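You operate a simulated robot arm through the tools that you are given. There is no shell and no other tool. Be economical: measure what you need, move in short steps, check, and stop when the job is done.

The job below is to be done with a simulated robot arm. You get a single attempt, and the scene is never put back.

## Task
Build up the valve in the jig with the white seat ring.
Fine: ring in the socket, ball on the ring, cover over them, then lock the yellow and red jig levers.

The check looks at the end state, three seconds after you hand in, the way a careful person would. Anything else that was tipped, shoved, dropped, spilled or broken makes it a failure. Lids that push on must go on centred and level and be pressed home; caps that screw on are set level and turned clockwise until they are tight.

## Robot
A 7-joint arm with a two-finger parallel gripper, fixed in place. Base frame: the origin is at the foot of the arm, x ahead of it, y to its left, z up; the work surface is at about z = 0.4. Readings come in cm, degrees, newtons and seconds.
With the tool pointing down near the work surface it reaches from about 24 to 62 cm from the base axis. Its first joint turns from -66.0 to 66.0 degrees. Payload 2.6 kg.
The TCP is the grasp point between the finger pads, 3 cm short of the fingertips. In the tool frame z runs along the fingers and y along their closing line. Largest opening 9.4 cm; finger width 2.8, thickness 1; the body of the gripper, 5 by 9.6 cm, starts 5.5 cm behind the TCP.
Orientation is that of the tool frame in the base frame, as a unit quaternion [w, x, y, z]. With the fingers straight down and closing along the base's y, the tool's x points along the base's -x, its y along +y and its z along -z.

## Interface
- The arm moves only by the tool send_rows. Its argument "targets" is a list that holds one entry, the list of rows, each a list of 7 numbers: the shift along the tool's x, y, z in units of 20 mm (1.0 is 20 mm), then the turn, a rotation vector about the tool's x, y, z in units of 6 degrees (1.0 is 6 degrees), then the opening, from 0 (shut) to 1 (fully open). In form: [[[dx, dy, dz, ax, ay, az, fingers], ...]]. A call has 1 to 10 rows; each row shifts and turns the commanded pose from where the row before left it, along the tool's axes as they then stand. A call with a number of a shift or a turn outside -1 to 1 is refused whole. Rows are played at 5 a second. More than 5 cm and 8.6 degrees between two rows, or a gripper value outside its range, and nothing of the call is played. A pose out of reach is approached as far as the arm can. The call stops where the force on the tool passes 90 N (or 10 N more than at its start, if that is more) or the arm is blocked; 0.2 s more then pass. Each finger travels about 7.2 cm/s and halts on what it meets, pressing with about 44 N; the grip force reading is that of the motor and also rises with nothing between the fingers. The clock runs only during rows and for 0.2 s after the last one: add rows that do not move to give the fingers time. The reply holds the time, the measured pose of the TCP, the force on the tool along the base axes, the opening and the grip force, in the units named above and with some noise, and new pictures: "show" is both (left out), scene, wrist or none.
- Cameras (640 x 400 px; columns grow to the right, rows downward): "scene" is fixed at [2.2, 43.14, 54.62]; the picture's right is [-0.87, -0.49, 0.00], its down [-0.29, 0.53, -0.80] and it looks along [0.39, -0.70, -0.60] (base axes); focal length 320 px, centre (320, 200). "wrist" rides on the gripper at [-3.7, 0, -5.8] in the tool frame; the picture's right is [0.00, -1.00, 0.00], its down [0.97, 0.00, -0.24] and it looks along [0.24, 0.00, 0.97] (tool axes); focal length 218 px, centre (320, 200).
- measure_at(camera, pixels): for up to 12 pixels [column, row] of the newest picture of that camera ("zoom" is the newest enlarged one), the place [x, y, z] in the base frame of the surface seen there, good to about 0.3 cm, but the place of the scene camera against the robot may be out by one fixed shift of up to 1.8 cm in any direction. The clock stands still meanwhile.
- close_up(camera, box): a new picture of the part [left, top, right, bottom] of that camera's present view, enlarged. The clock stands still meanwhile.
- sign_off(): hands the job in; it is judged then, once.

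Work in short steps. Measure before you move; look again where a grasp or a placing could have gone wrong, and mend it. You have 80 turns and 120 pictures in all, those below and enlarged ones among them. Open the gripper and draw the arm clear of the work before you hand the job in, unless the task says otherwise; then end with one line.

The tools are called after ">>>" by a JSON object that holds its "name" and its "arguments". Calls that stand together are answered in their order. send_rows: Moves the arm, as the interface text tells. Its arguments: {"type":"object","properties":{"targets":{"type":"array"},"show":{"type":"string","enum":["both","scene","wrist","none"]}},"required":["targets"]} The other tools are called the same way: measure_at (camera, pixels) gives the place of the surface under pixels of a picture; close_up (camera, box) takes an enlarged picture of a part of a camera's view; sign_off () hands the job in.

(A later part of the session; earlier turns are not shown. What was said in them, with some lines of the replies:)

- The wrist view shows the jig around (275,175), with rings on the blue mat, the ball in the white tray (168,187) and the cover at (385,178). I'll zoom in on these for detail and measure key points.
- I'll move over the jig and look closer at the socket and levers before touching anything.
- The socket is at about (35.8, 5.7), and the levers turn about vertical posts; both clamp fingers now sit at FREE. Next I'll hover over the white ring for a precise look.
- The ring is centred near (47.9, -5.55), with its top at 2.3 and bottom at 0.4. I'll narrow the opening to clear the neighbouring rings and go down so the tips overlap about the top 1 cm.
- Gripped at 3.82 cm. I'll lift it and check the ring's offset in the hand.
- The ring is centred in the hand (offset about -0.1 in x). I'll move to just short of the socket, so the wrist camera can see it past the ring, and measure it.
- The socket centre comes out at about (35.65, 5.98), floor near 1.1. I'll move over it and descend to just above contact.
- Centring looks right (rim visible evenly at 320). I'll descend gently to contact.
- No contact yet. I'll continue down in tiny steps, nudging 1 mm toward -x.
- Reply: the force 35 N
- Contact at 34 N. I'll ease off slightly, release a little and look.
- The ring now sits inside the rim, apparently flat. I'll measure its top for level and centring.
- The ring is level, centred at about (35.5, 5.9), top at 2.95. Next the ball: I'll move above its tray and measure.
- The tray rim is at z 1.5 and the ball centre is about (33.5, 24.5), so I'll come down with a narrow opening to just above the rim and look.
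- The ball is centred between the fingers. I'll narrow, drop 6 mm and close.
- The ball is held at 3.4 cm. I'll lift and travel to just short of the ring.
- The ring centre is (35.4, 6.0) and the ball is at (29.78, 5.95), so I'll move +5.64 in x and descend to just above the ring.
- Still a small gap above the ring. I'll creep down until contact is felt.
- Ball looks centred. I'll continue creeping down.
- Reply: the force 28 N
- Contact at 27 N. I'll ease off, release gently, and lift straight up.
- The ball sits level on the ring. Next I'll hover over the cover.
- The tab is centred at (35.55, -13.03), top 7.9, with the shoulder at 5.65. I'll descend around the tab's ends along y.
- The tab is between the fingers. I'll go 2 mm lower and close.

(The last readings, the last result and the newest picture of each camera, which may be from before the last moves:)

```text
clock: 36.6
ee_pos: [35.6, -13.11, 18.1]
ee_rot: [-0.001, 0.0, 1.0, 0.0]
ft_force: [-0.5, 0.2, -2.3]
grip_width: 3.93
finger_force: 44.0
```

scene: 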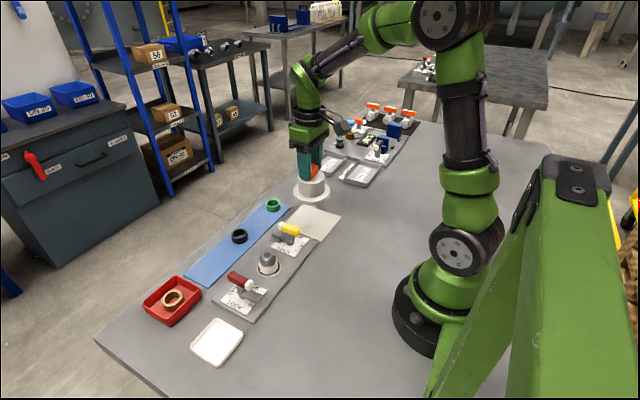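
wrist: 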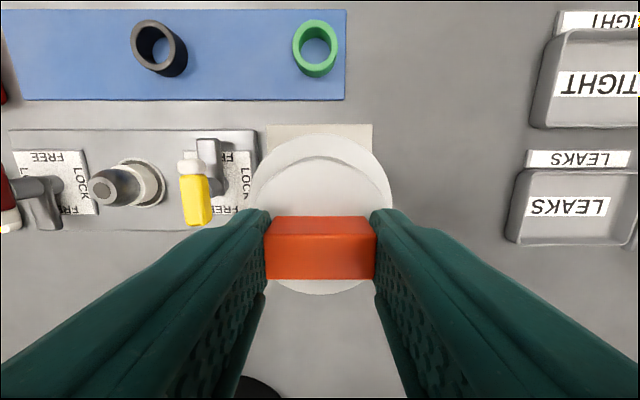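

The cover is held level. I'll carry it over the socket at this height (bottom at about 9.6, clear of the levers) and look.

>>> {"name": "send_rows", "arguments": {"targets": [[[0, 0.955, 0, 0, 0, 0, 0.2], [0, 0.955, 0, 0, 0, 0, 0.2], [0, 0.955, 0, 0, 0, 0, 0.2], [0, 0.955, 0, 0, 0, 0, 0.2], [0, 0.955, 0, 0, 0, 0, 0.2], [0, 0.955, 0, 0, 0, 0, 0.2], [0, 0.955, 0, 0, 0, 0, 0.2], [0, 0.955, 0, 0, 0, 0, 0.2], [0, 0.955, 0, 0, 0, 0, 0.2], [0, 0.955, 0, 0, 0, 0, 0.2]]]}}

>>> {"name": "close_up", "arguments": {"camera": "scene", "box": [220, 190, 320, 300]}}

```text
clock: 38.8
ee_pos: [35.64, 6.05, 18.16]
ee_rot: [0.0, 0.0, 1.0, 0.001]
ft_force: [-0.4, 0.7, -1.4]
grip_width: 3.9
finger_force: 44.5
```

scene: 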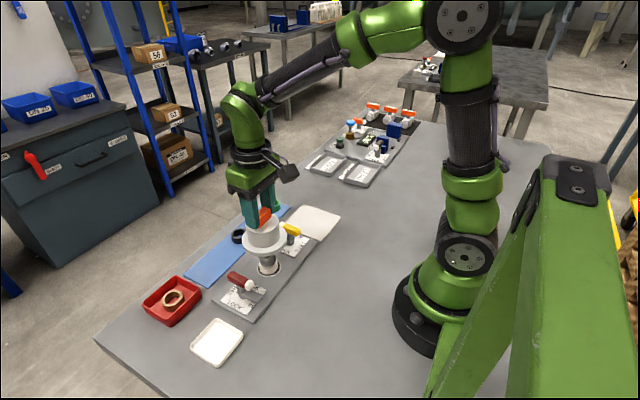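
wrist: 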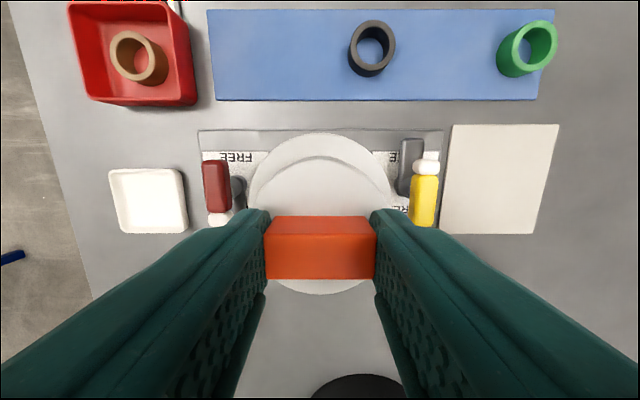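

```text
3.64 times, centred on (270, 245) of scene
```

zoom: 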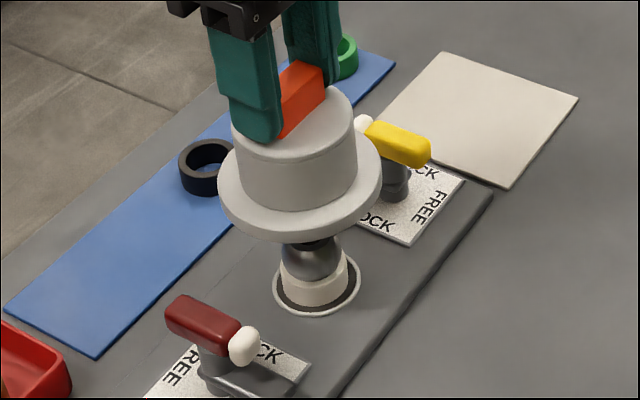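

The cover is aligned above the ball in both views. I'll lower it in small steps, checking force partway.

>>> {"name": "send_rows", "arguments": {"targets": [[[0, 0, 0.8, 0, 0, 0, 0.2], [0, 0, 0.8, 0, 0, 0, 0.2], [0, 0, 0.4, 0, 0, 0, 0.2], [0, 0, 0.3, 0, 0, 0, 0.2], [0, 0, 0.3, 0, 0, 0, 0.2], [0, 0, 0, 0, 0, 0, 0.2]]], "show": "none"}}

>>> {"name": "close_up", "arguments": {"camera": "scene", "box": [220, 210, 320, 310]}}

```text
clock: 40.2
ee_pos: [35.75, 5.97, 12.76]
ee_rot: [0.0, 0.001, 1.0, 0.0]
ft_force: [-0.4, -0.2, -1.0]
grip_width: 3.9
finger_force: 44.7
```

```text
4.00 times, centred on (270, 260) of scene
```

zoom: 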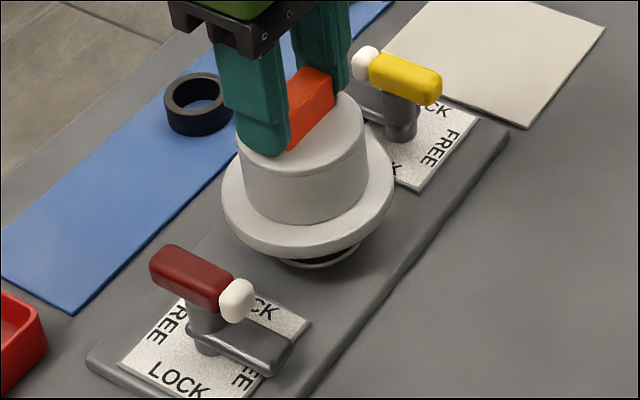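

The cover has passed the ball top with no force. I'll keep lowering toward seating at TCP z of about 10.

>>> {"name": "send_rows", "arguments": {"targets": [[[0, 0, 0.3, 0, 0, 0, 0.2], [0, 0, 0.3, 0, 0, 0, 0.2], [0, 0, 0.3, 0, 0, 0, 0.2], [0, 0, 0.2, 0, 0, 0, 0.2], [0, 0, 0, 0, 0, 0, 0.2]]], "show": "none"}}

>>> {"name": "send_rows", "arguments": {"targets": [[[0, 0, 0.1, 0, 0, 0, 0.2], [0, 0, 0.1, 0, 0, 0, 0.2], [0, 0, 0, 0, 0, 0, 0.2]]], "show": "wrist"}}

```text
clock: 41.4
ee_pos: [35.6, 6.09, 10.5]
ee_rot: [0.001, 0.0, 1.0, -0.001]
ft_force: [0.5, 1.0, -1.1]
grip_width: 3.91
finger_force: 44.3
```

```text
clock: 42.2
ee_pos: [35.65, 5.98, 10.1]
ee_rot: [-0.001, 0.001, 1.0, -0.001]
ft_force: [-0.4, 0.3, -1.0]
grip_width: 3.92
finger_force: 44.3
```

wrist: 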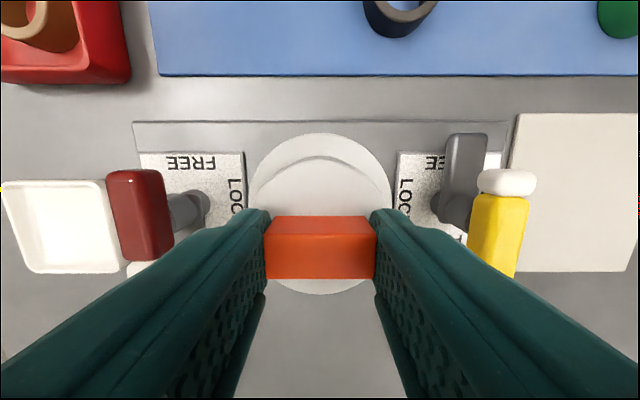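

>>> {"name": "send_rows", "arguments": {"targets": [[[0, 0, 0.08, 0, 0, 0, 0.2], [0, 0, 0.06, 0, 0, 0, 0.2], [0, 0, 0, 0, 0, 0, 0.2]]], "show": "none"}}

>>> {"name": "close_up", "arguments": {"camera": "scene", "box": [220, 210, 320, 310]}}

```text
clock: 43.0
ee_pos: [35.64, 5.92, 9.92]
ee_rot: [0.001, 0.0, 1.0, 0.0]
ft_force: [0.3, 0.2, -0.7]
grip_width: 3.91
finger_force: 44.2
```

```text
4.00 times, centred on (270, 260) of scene
```

zoom: 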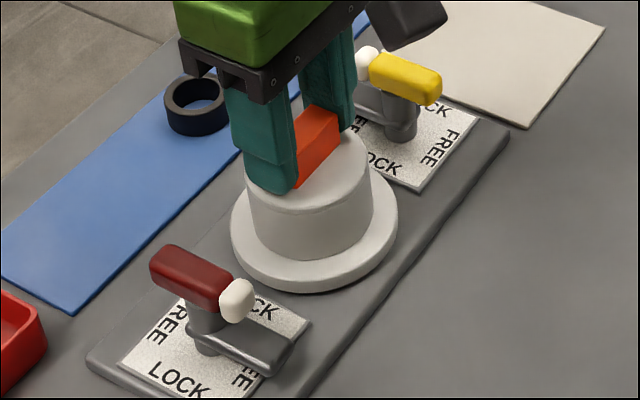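

Near seated. I'll continue down in tiny steps to contact.

>>> {"name": "send_rows", "arguments": {"targets": [[[0, 0, 0.06, 0, 0, 0, 0.2], [0, 0, 0.05, 0, 0, 0, 0.2], [0, 0, 0, 0, 0, 0, 0.2]]], "show": "none"}}

```text
clock: 43.8
ee_pos: [35.68, 6.13, 9.78]
ee_rot: [0.0, 0.0, 1.0, 0.0]
ft_force: [1.0, 0.0, -0.9]
grip_width: 3.89
finger_force: 44.0
```

>>> {"name": "send_rows", "arguments": {"targets": [[[0, 0, 0.06, 0, 0, 0, 0.2], [0, 0, 0.05, 0, 0, 0, 0.2], [0, 0, 0, 0, 0, 0, 0.2]]], "show": "none"}}

```text
clock: 44.6
ee_pos: [35.68, 5.94, 9.49]
ee_rot: [0.002, 0.001, 1.0, 0.001]
ft_force: [-13.3, -0.6, 38.2]
grip_width: 3.93
finger_force: 43.6
```

Firm contact at z 9.5 (38 N): the cover is seated on the plate. I'll ease off, release, lift and inspect.

>>> {"name": "send_rows", "arguments": {"targets": [[[0, 0, -0.04, 0, 0, 0, 0.2], [0, 0, 0, 0, 0, 0, 0.5], [0, 0, 0, 0, 0, 0, 0.57], [0, 0, 0, 0, 0, 0, 0.57], [0, 0, -0.6, 0, 0, 0, 0.57], [0, 0, -0.9, 0, 0, 0, 0.57], [0, 0, -0.9, 0, 0, 0, 0.57], [0, 0, -0.9, 0, 0, 0, 0.57], [0, 0, -0.9, 0, 0, 0, 0.57], [0, 0, 0, 0, 0, 0, 0.57]]], "show": "wrist"}}

>>> {"name": "close_up", "arguments": {"camera": "wrist", "box": [180, 100, 460, 270]}}

>>> {"name": "close_up", "arguments": {"camera": "scene", "box": [220, 210, 320, 310]}}

```text
clock: 46.8
ee_pos: [35.57, 5.86, 17.95]
ee_rot: [0.0, -0.001, 1.0, 0.0]
ft_force: [0.8, -0.7, -0.5]
grip_width: 5.34
finger_force: 0.0
```

wrist: 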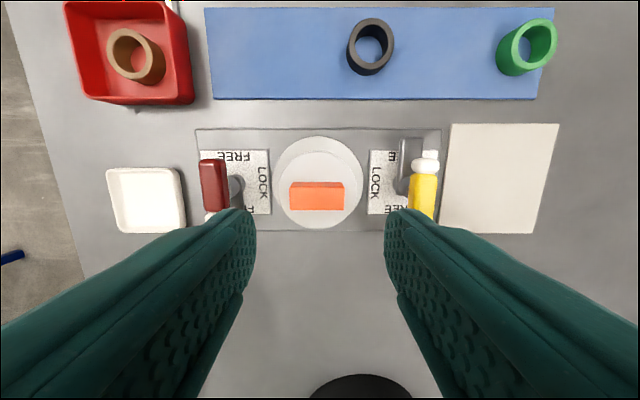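

```text
2.29 times, centred on (320, 185) of wrist
```

zoom: 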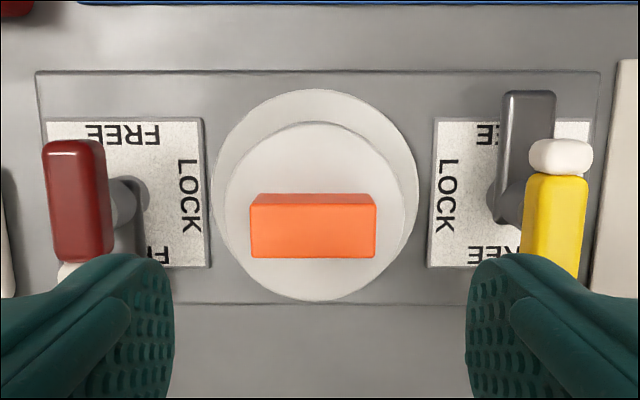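

```text
4.00 times, centred on (270, 260) of scene
```

zoom: 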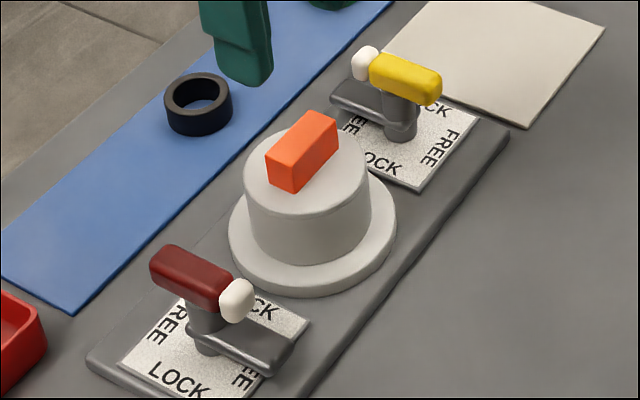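

The cover sits level and centred on the socket. Next, the red lever: I'll hover over it, and measure the cover top for level at the same time.

>>> {"name": "measure_at", "arguments": {"camera": "zoom", "pixels": [[255, 170], [355, 170], [300, 205], [330, 145], [300, 150], [236, 235], [390, 240], [310, 283]]}}

>>> {"name": "send_rows", "arguments": {"targets": [[[0, 0.81, 0, 0, 0, 0, 0.57], [0, 0.81, 0, 0, 0, 0, 0.57], [0, 0.81, 0.3, 0, 0, 0, 0.57], [0, 0.81, 0.3, 0, 0, 0, 0.57], [0, 0.81, 0.3, 0, 0, 0, 0.57], [0, 0, 0, 0, 0, 0, 0.57]]], "show": "wrist"}}

>>> {"name": "close_up", "arguments": {"camera": "wrist", "box": [250, 120, 390, 260]}}

```text
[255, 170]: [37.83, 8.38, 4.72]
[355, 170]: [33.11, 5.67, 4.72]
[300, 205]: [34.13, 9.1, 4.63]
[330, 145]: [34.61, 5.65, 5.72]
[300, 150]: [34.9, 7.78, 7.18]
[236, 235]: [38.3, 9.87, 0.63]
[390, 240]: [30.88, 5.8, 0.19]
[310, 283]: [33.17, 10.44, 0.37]
```

```text
clock: 48.2
ee_pos: [35.66, 14.2, 15.95]
ee_rot: [0.0, 0.0, 1.0, -0.001]
ft_force: [0.1, 0.6, 0.7]
grip_width: 5.38
finger_force: 0.1
```

wrist: 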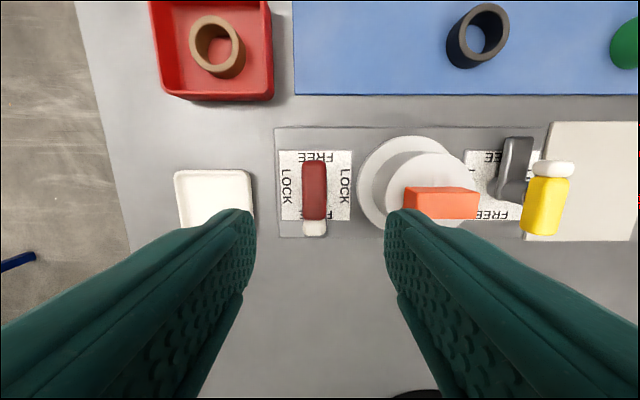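

```text
2.86 times, centred on (320, 190) of wrist
```

zoom: 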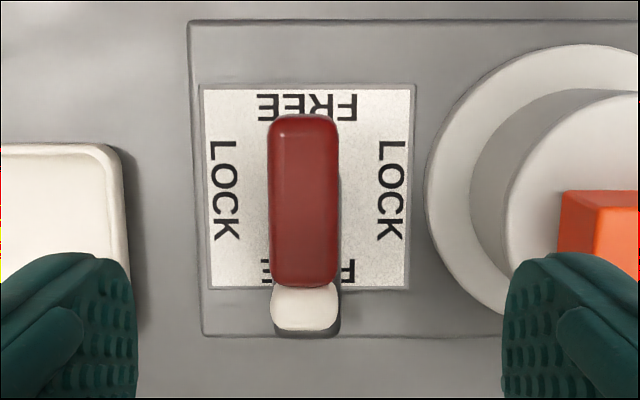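

The red lever's pivot is about (35.65, 14.5), with its handle symmetrical about it along x and top at z≈7. I'll descend to straddle it.

>>> {"name": "send_rows", "arguments": {"targets": [[[0, 0.17, 0, 0, 0, 0, 0.4], [0, 0, 0.9, 0, 0, 0, 0.35], [0, 0, 0.9, 0, 0, 0, 0.35], [0, 0, 0.9, 0, 0, 0, 0.35], [0, 0, 0.5, 0, 0, 0, 0.35], [0, 0, 0, 0, 0, 0, 0.35]]], "show": "wrist"}}

>>> {"name": "close_up", "arguments": {"camera": "scene", "box": [200, 220, 300, 320]}}

```text
clock: 49.6
ee_pos: [35.62, 14.54, 9.63]
ee_rot: [0.0, 0.0, 1.0, -0.001]
ft_force: [-0.4, 0.0, 0.4]
grip_width: 3.32
finger_force: 0.0
```

wrist: 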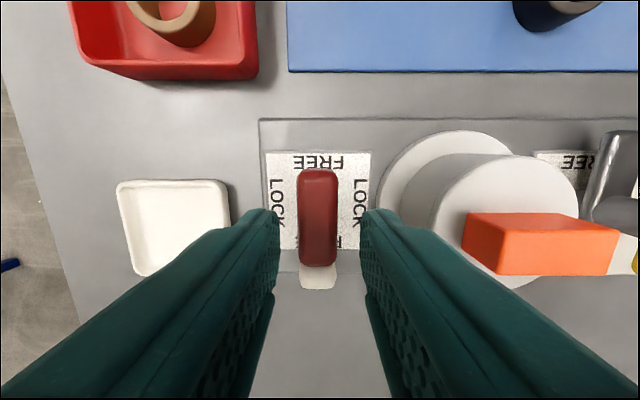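

```text
4.00 times, centred on (250, 270) of scene
```

zoom: 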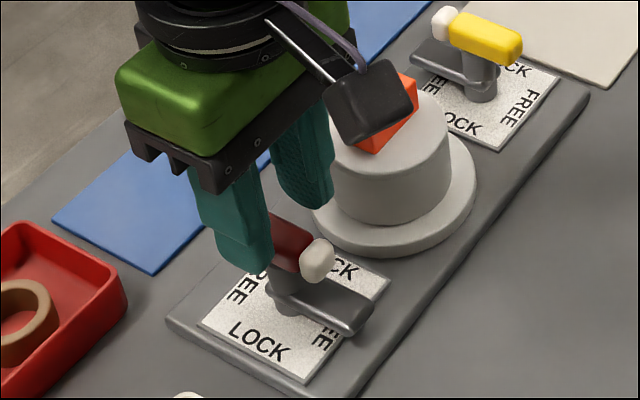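

The handle is centred between the fingers (col 318). I'll go 0.9 cm lower and grip.

>>> {"name": "send_rows", "arguments": {"targets": [[[0, 0, 0.25, 0, 0, 0, 0.35], [0, 0, 0.2, 0, 0, 0, 0.35], [0, 0, 0, 0, 0, 0, 0.1], [0, 0, 0, 0, 0, 0, 0.1], [0, 0, 0, 0, 0, 0, 0.1]]], "show": "wrist"}}

```text
clock: 50.8
ee_pos: [35.51, 14.49, 8.78]
ee_rot: [0.0, -0.001, 1.0, 0.001]
ft_force: [2.2, 11.0, -7.8]
grip_width: 1.77
finger_force: 44.9
```

wrist: 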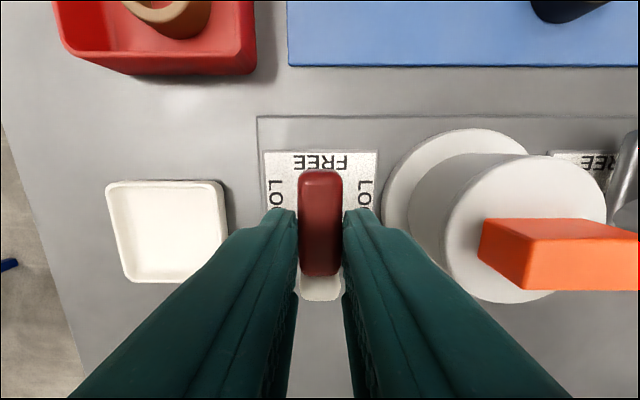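

Gripped at 1.77 cm with a slight 11 N side load; I'll shift 1 mm to +y and begin the turn (CCW from above, clamp finger toward the cover).

>>> {"name": "send_rows", "arguments": {"targets": [[[0, 0.04, 0, 0, 0, 0, 0.1], [0, 0, 0, 0, 0, -0.8, 0.1], [0, 0, 0, 0, 0, -0.8, 0.1], [0, 0, 0, 0, 0, -0.8, 0.1], [0, 0, 0, 0, 0, 0, 0.1]]]}}

```text
clock: 52.0
ee_pos: [35.6, 14.73, 8.77]
ee_rot: [-0.001, -0.126, 0.992, 0.001]
ft_force: [-7.2, 14.4, -6.0]
grip_width: 1.79
finger_force: 45.3
```

scene: 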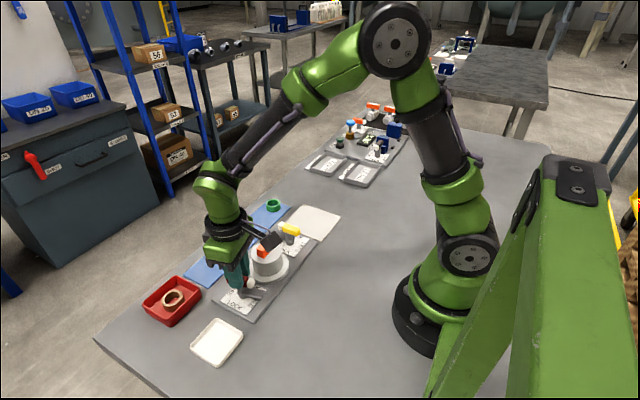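
wrist: 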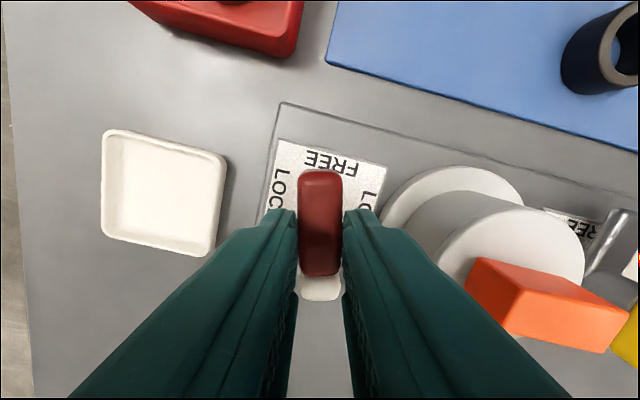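

Lever moves with the grip (about 14°). I'll continue the turn.

>>> {"name": "send_rows", "arguments": {"targets": [[[0, 0, 0, 0, 0, -0.9, 0.1], [0, 0, 0, 0, 0, -0.9, 0.1], [0, 0, 0, 0, 0, -0.9, 0.1], [0, 0, 0, 0, 0, -0.9, 0.1], [0, 0, 0, 0, 0, -0.9, 0.1], [0, 0, 0, 0, 0, 0, 0.1]]], "show": "scene"}}

>>> {"name": "close_up", "arguments": {"camera": "scene", "box": [200, 220, 300, 320]}}

```text
clock: 53.4
ee_pos: [35.51, 14.56, 8.79]
ee_rot: [0.0, -0.354, 0.935, 0.001]
ft_force: [-7.6, 19.0, -14.1]
grip_width: 1.79
finger_force: 45.2
```

scene: 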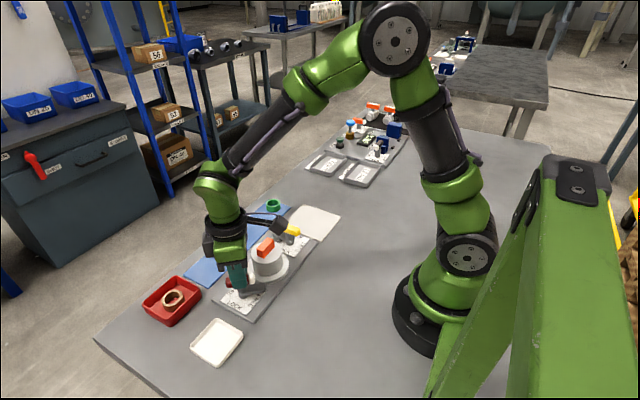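

```text
4.00 times, centred on (250, 270) of scene
```

zoom: 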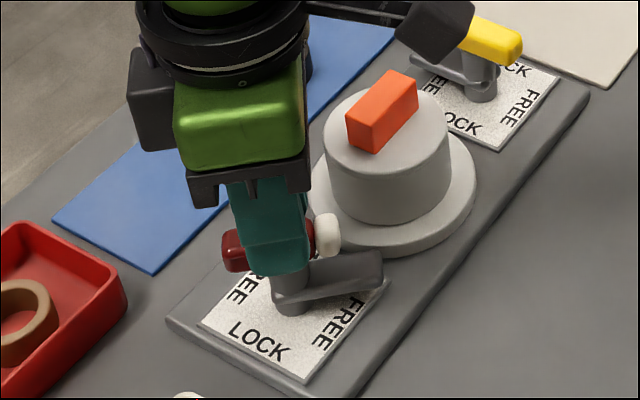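

The clamp finger is swinging toward the cover as expected, about 41° so far. Continuing.

>>> {"name": "send_rows", "arguments": {"targets": [[[0, 0, 0, 0, 0, -0.9, 0.1], [0, 0, 0, 0, 0, -0.9, 0.1], [0, 0, 0, 0, 0, -0.9, 0.1], [0, 0, 0, 0, 0, -0.9, 0.1], [0, 0, 0, 0, 0, -0.9, 0.1], [0, 0, 0, 0, 0, 0, 0.1]]], "show": "wrist"}}

>>> {"name": "close_up", "arguments": {"camera": "scene", "box": [200, 220, 300, 320]}}

```text
clock: 54.8
ee_pos: [35.44, 14.65, 8.81]
ee_rot: [-0.001, -0.562, 0.827, 0.001]
ft_force: [-7.4, 22.0, -28.3]
grip_width: 1.78
finger_force: 45.0
```

wrist: 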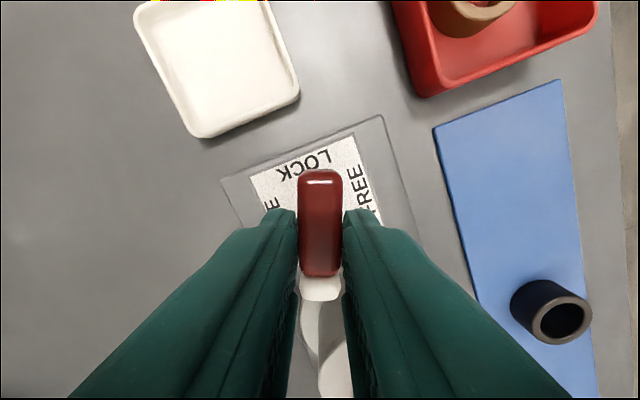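

```text
4.00 times, centred on (250, 270) of scene
```

zoom: 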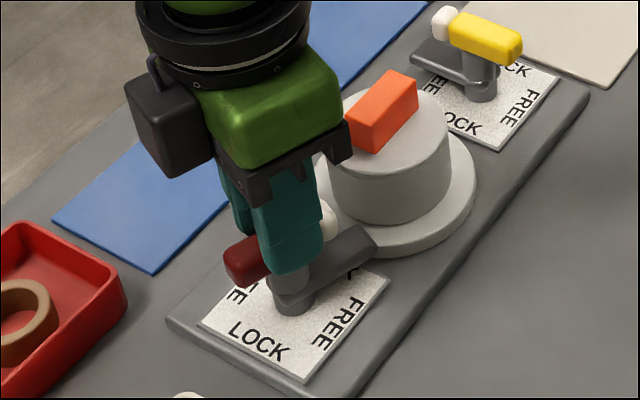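

At about 68°, there's some downward and +y load; I'll comply slightly and finish the turn.

>>> {"name": "send_rows", "arguments": {"targets": [[[-0.04, 0.015, 0.04, 0, 0, -0.6, 0.1], [0, 0, 0, 0, 0, -0.9, 0.1], [0, 0, 0, 0, 0, -0.9, 0.1], [0, 0, 0, 0, 0, -0.9, 0.1], [0, 0, 0, 0, 0, -0.3, 0.1], [0, 0, 0, 0, 0, 0, 0.1]]], "show": "wrist"}}

>>> {"name": "close_up", "arguments": {"camera": "scene", "box": [200, 220, 300, 320]}}

```text
clock: 56.2
ee_pos: [35.59, 14.6, 8.78]
ee_rot: [-0.001, -0.707, 0.707, 0.001]
ft_force: [-20.4, 2.5, 5.5]
grip_width: 1.8
finger_force: 45.3
```

wrist: 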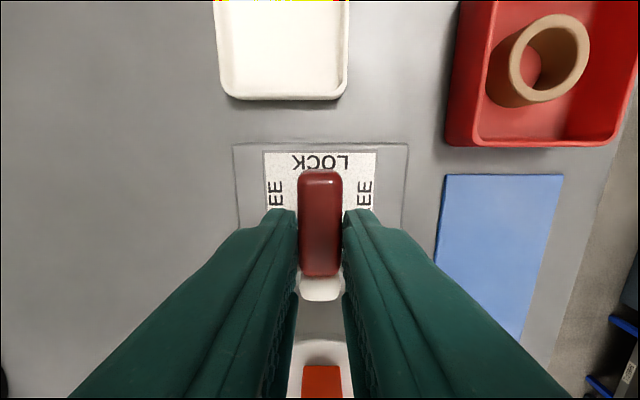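

```text
4.00 times, centred on (250, 270) of scene
```

zoom: 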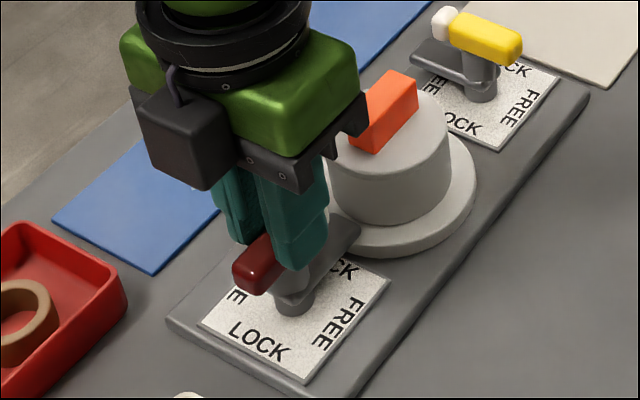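

The lever is at 90°, finger over the flange. I'll open and lift to check.

>>> {"name": "send_rows", "arguments": {"targets": [[[0, 0, 0, 0, 0, 0, 0.35], [0, 0, 0, 0, 0, 0, 0.35], [0, 0, -0.4, 0, 0, 0, 0.35], [0, 0, -0.9, 0, 0, 0, 0.4], [0, 0, -0.9, 0, 0, 0, 0.4], [0, 0, -0.9, 0, 0, 0, 0.4], [0, 0, -0.6, 0, 0, 0, 0.4], [0, 0, 0, 0, 0, 0, 0.4]]], "show": "wrist"}}

>>> {"name": "close_up", "arguments": {"camera": "scene", "box": [200, 210, 320, 320]}}

```text
clock: 58.0
ee_pos: [35.69, 14.51, 16.13]
ee_rot: [0.0, -0.707, 0.707, 0.0]
ft_force: [-0.3, -0.1, -0.5]
grip_width: 3.75
finger_force: 0.0
```

wrist: 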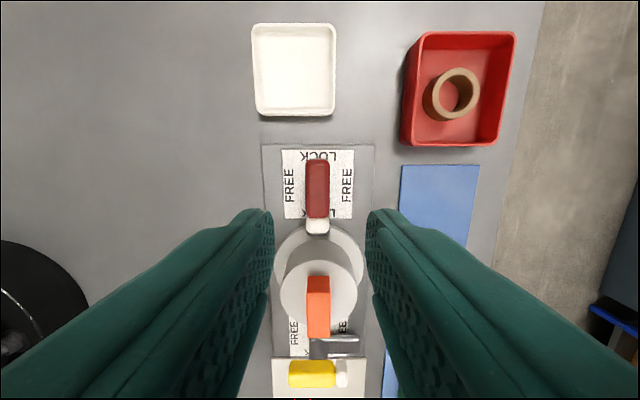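

```text
3.64 times, centred on (260, 265) of scene
```

zoom: 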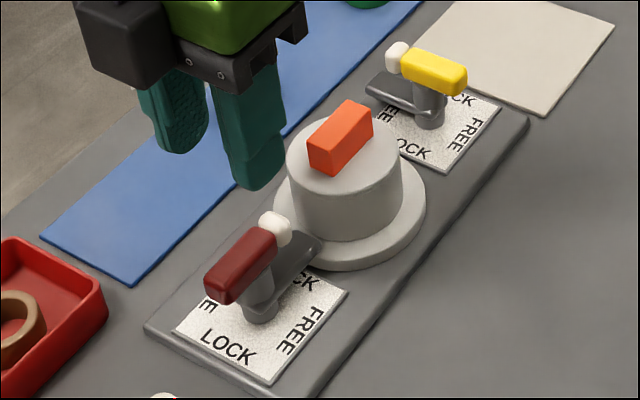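

Red is locked over the flange. Now I'll travel to the yellow lever and rotate the gripper back.

>>> {"name": "send_rows", "arguments": {"targets": [[[0.947, 0, 0, 0, 0, 0, 0.4], [0.947, 0, 0, 0, 0, 0, 0.4], [0.947, 0, 0, 0, 0, 0, 0.4], [0.947, 0, 0, 0, 0, 0, 0.4], [0.947, 0, 0, 0, 0, 0, 0.4], [0.947, 0, 0, 0, 0, 0, 0.4], [0.947, 0, 0, 0, 0, 0, 0.4], [0.947, 0, 0, 0, 0, 0, 0.4], [0.947, 0, 0, 0, 0, 0, 0.4]]], "show": "none"}}

>>> {"name": "send_rows", "arguments": {"targets": [[[0, 0, 0, 0, 0, 1, 0.4], [0, 0, 0, 0, 0, 1, 0.4], [0, 0, 0, 0, 0, 1, 0.4], [0, 0, 0, 0, 0, 1, 0.4], [0, 0, 0, 0, 0, 1, 0.4], [0, 0, 0, 0, 0, 1, 0.4], [0, 0, 0, 0, 0, 1, 0.4], [0, 0, 0, 0, 0, 1, 0.4]]], "show": "none"}}

>>> {"name": "send_rows", "arguments": {"targets": [[[0, 0, 0, 0, 0, 1, 0.4], [0, 0, 0, 0, 0, 1, 0.4], [0, 0, 0, 0, 0, 1, 0.4], [0, 0, 0, 0, 0, 1, 0.4], [0, 0, 0, 0, 0, 1, 0.4], [0, 0, 0, 0, 0, 1, 0.4], [0, 0, 0, 0, 0, 1, 0.4], [0, 0, 0, 0, 0, 0, 0.4]]], "show": "wrist"}}

>>> {"name": "close_up", "arguments": {"camera": "wrist", "box": [250, 120, 390, 260]}}

```text
clock: 60.0
ee_pos: [35.64, -2.44, 16.3]
ee_rot: [0.0, 0.707, -0.707, 0.001]
ft_force: [0.4, -0.1, 0.1]
grip_width: 3.76
finger_force: 0.1
```

```text
clock: 61.8
ee_pos: [35.67, -2.4, 16.28]
ee_rot: [0.0, -0.358, 0.934, 0.001]
ft_force: [0.5, 0.8, 0.5]
grip_width: 3.78
finger_force: 0.0
```

```text
clock: 63.6
ee_pos: [35.67, -2.46, 16.16]
ee_rot: [0.0, 0.0, 1.0, 0.0]
ft_force: [0.2, 0.6, 1.0]
grip_width: 3.77
finger_force: 0.0
```

wrist: 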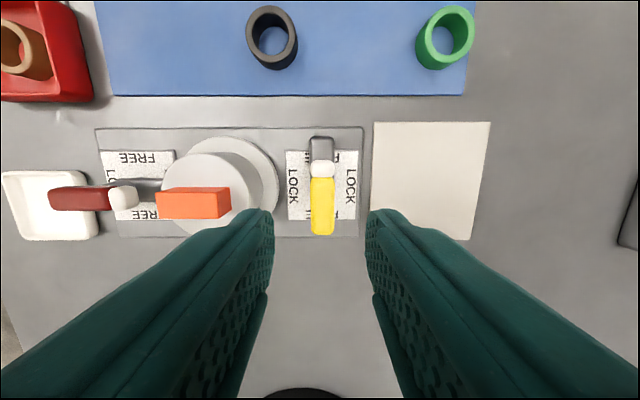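

```text
2.86 times, centred on (320, 190) of wrist
```

zoom: 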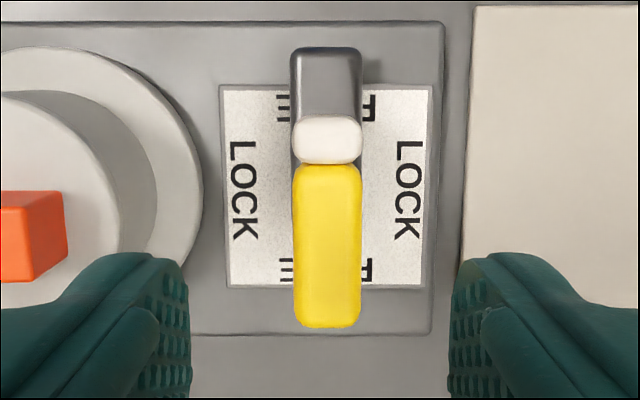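

The yellow handle centre is at col 322.6, i.e. y≈-2.64. I'll shift, descend to z≈8.8 and grip.

>>> {"name": "send_rows", "arguments": {"targets": [[[0, -0.08, 0, 0, 0, 0, 0.35], [0, 0, 0.9, 0, 0, 0, 0.35], [0, 0, 0.9, 0, 0, 0, 0.35], [0, 0, 0.9, 0, 0, 0, 0.35], [0, 0, 0.6, 0, 0, 0, 0.35], [0, 0, 0.38, 0, 0, 0, 0.35], [0, 0, 0, 0, 0, 0, 0.35]]], "show": "wrist"}}

>>> {"name": "send_rows", "arguments": {"targets": [[[0, 0, 0, 0, 0, 0, 0.1], [0, 0, 0, 0, 0, 0, 0.1], [0, 0, 0, 0, 0, 0, 0.1]]], "show": "none"}}

```text
clock: 65.2
ee_pos: [35.62, -2.51, 8.86]
ee_rot: [0.0, 0.001, 1.0, 0.0]
ft_force: [-0.5, 0.5, 0.5]
grip_width: 3.29
finger_force: 0.0
```

wrist: 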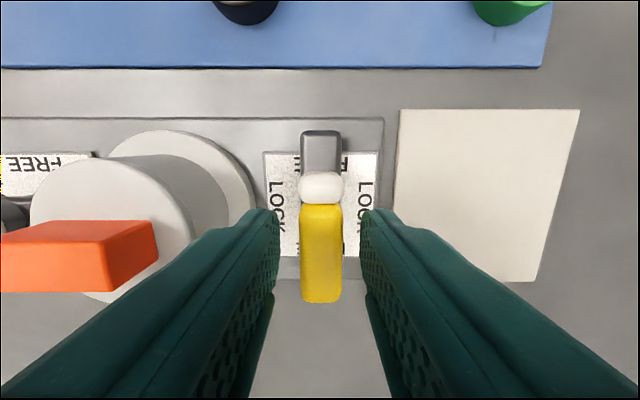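

```text
clock: 66.0
ee_pos: [35.6, -2.54, 8.88]
ee_rot: [0.0, 0.0, 1.0, 0.0]
ft_force: [1.5, -4.3, -5.2]
grip_width: 1.79
finger_force: 45.2
```

Gripped with low side load. I'll turn CCW in two parts.

>>> {"name": "send_rows", "arguments": {"targets": [[[0, 0, 0, 0, 0, -0.9, 0.1], [0, 0, 0, 0, 0, -0.9, 0.1], [0, 0, 0, 0, 0, -0.9, 0.1], [0, 0, 0, 0, 0, -0.9, 0.1], [0, 0, 0, 0, 0, -0.9, 0.1], [0, 0, 0, 0, 0, -0.9, 0.1], [0, 0, 0, 0, 0, -0.9, 0.1], [0, 0, 0, 0, 0, 0, 0.1]]], "show": "wrist"}}

>>> {"name": "close_up", "arguments": {"camera": "scene", "box": [220, 190, 340, 300]}}

```text
clock: 67.8
ee_pos: [35.52, -2.55, 8.85]
ee_rot: [0.0, -0.325, 0.946, 0.0]
ft_force: [18.4, -1.0, -39.2]
grip_width: 1.81
finger_force: 44.9
```

wrist: 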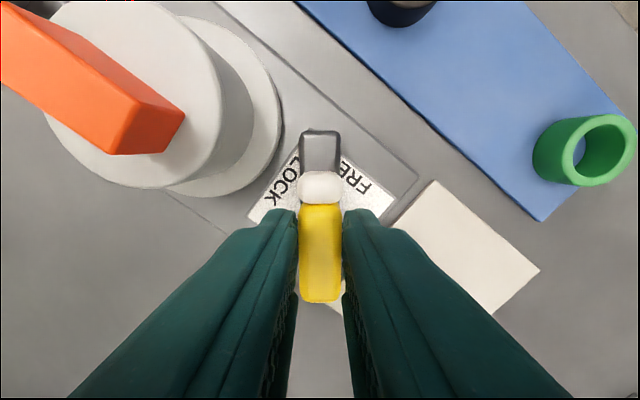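

```text
3.64 times, centred on (280, 245) of scene
```

zoom: 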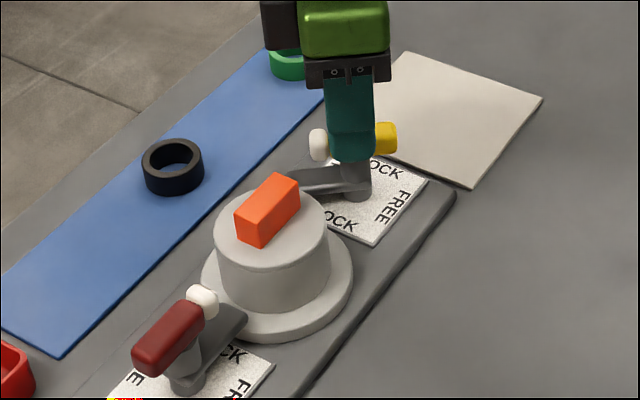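

At 38° with some downward load (−39 N) and +x load, I'll comply a little and continue.

>>> {"name": "send_rows", "arguments": {"targets": [[[-0.04, -0.03, 0.06, 0, 0, -0.6, 0.1], [0, 0, 0.01, 0, 0, -0.9, 0.1], [0, 0, 0.01, 0, 0, -0.9, 0.1], [0, 0, 0.01, 0, 0, -0.9, 0.1], [0, 0, 0, 0, 0, -0.9, 0.1], [0, 0, 0, 0, 0, 0, 0.1]]], "show": "none"}}

```text
clock: 69.2
ee_pos: [35.43, -2.57, 8.7]
ee_rot: [-0.001, -0.522, 0.853, 0.002]
ft_force: [-27.9, 7.3, 40.3]
grip_width: 1.78
finger_force: 45.5
```

Now the load has reversed slightly; I'll back off half of that and finish the remaining 27°.

>>> {"name": "send_rows", "arguments": {"targets": [[[0.018, 0.036, -0.04, 0, 0, -0.6, 0.1], [0, 0, 0, 0, 0, -0.9, 0.1], [0, 0, 0, 0, 0, -0.9, 0.1], [0, 0, 0, 0, 0, -0.9, 0.1], [0, 0, 0, 0, 0, -0.9, 0.1], [0, 0, 0, 0, 0, -0.33, 0.1], [0, 0, 0, 0, 0, 0, 0.1]]], "show": "wrist"}}

>>> {"name": "close_up", "arguments": {"camera": "scene", "box": [220, 190, 340, 300]}}

```text
clock: 70.8
ee_pos: [35.56, -2.5, 8.66]
ee_rot: [0.002, 0.708, -0.706, -0.003]
ft_force: [-27.1, 11.2, 37.5]
grip_width: 1.78
finger_force: 44.8
```

wrist: 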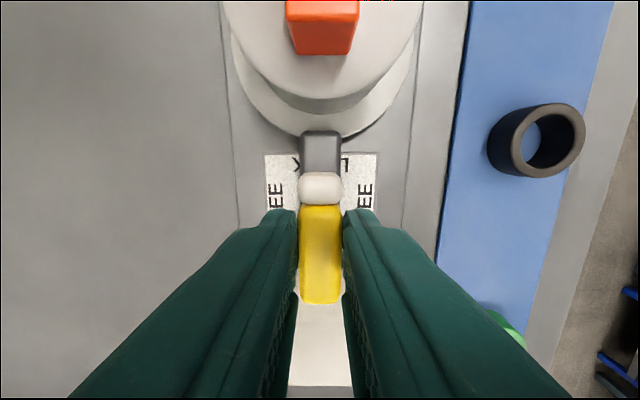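

```text
3.64 times, centred on (280, 245) of scene
```

zoom: 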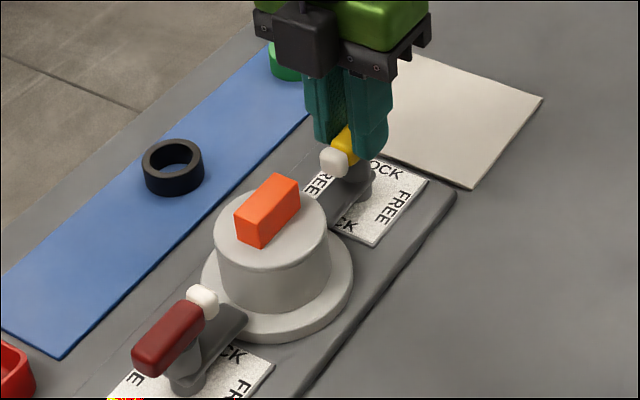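

Yellow is at 90°, finger over the flange. I'll ease up, open, and lift clear.

>>> {"name": "send_rows", "arguments": {"targets": [[[0, 0, -0.05, 0, 0, 0, 0.1], [0, 0, 0, 0, 0, 0, 0.35], [0, 0, 0, 0, 0, 0, 0.35], [0, 0, -0.4, 0, 0, 0, 0.4], [0, 0, -0.9, 0, 0, 0, 0.4], [0, 0, -0.9, 0, 0, 0, 0.4], [0, 0, -0.9, 0, 0, 0, 0.4], [0, 0, -0.9, 0, 0, 0, 0.6], [0, 0, -0.9, 0, 0, 0, 0.8], [0, 0, -0.9, 0, 0, 0, 1]]], "show": "wrist"}}

>>> {"name": "send_rows", "arguments": {"targets": [[[0.8, 0, -0.9, 0, 0, 0, 1], [0.8, 0, -0.9, 0, 0, 0, 1], [0.8, 0, -0.9, 0, 0, 0, 1], [0.5, 0, -0.9, 0, 0, 0, 1], [0, 0, 0, 0, 0, 0, 1]]], "show": "both"}}

>>> {"name": "close_up", "arguments": {"camera": "scene", "box": [200, 190, 320, 310]}}

```text
clock: 73.0
ee_pos: [35.58, -2.55, 20.41]
ee_rot: [0.0, 0.708, -0.706, 0.0]
ft_force: [0.0, 0.3, 0.8]
grip_width: 9.41
finger_force: 0.0
```

wrist: 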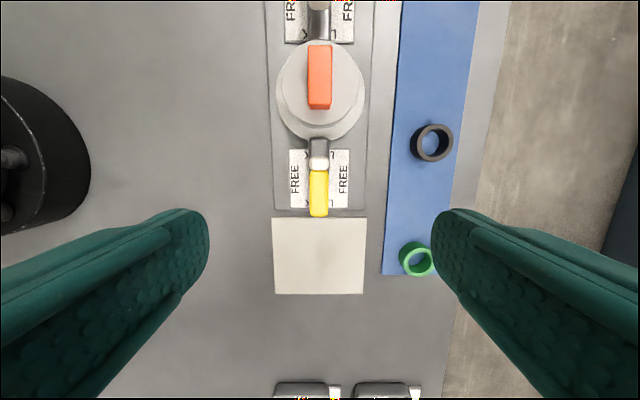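

```text
clock: 74.2
ee_pos: [35.72, -8.25, 27.48]
ee_rot: [0.0, 0.708, -0.706, -0.001]
ft_force: [0.2, 0.2, -0.1]
grip_width: 9.38
finger_force: 0.1
```

scene: 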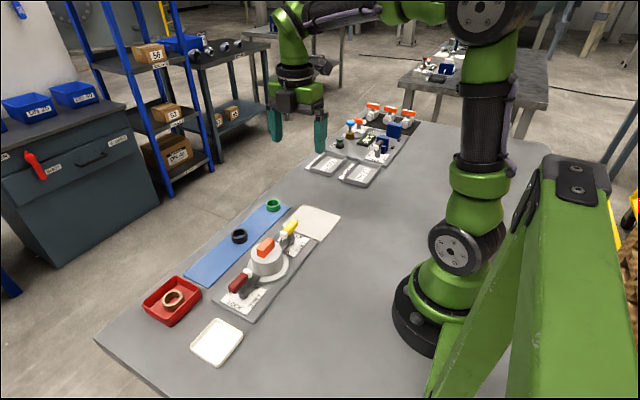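
wrist: 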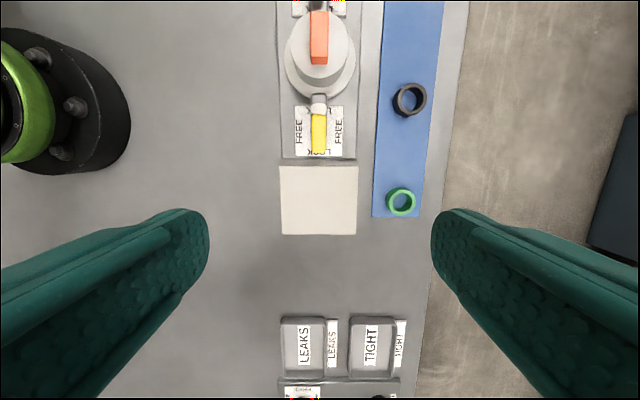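

```text
3.33 times, centred on (260, 250) of scene
```

zoom: 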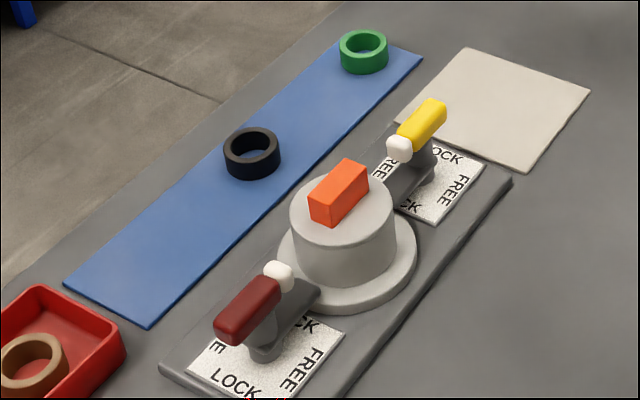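

The ring, ball and cover are in place, both levers are locked over the flange, and the arm is clear with the gripper open, so I'm handing in.

>>> {"name": "sign_off", "arguments": {}}

```text
The job is handed in.
```

The valve is built in the jig: white seat ring in the socket, ball on the ring, cover seated level over both, and the red and yellow levers each turned to LOCK with their clamp fingers over the cover flange.
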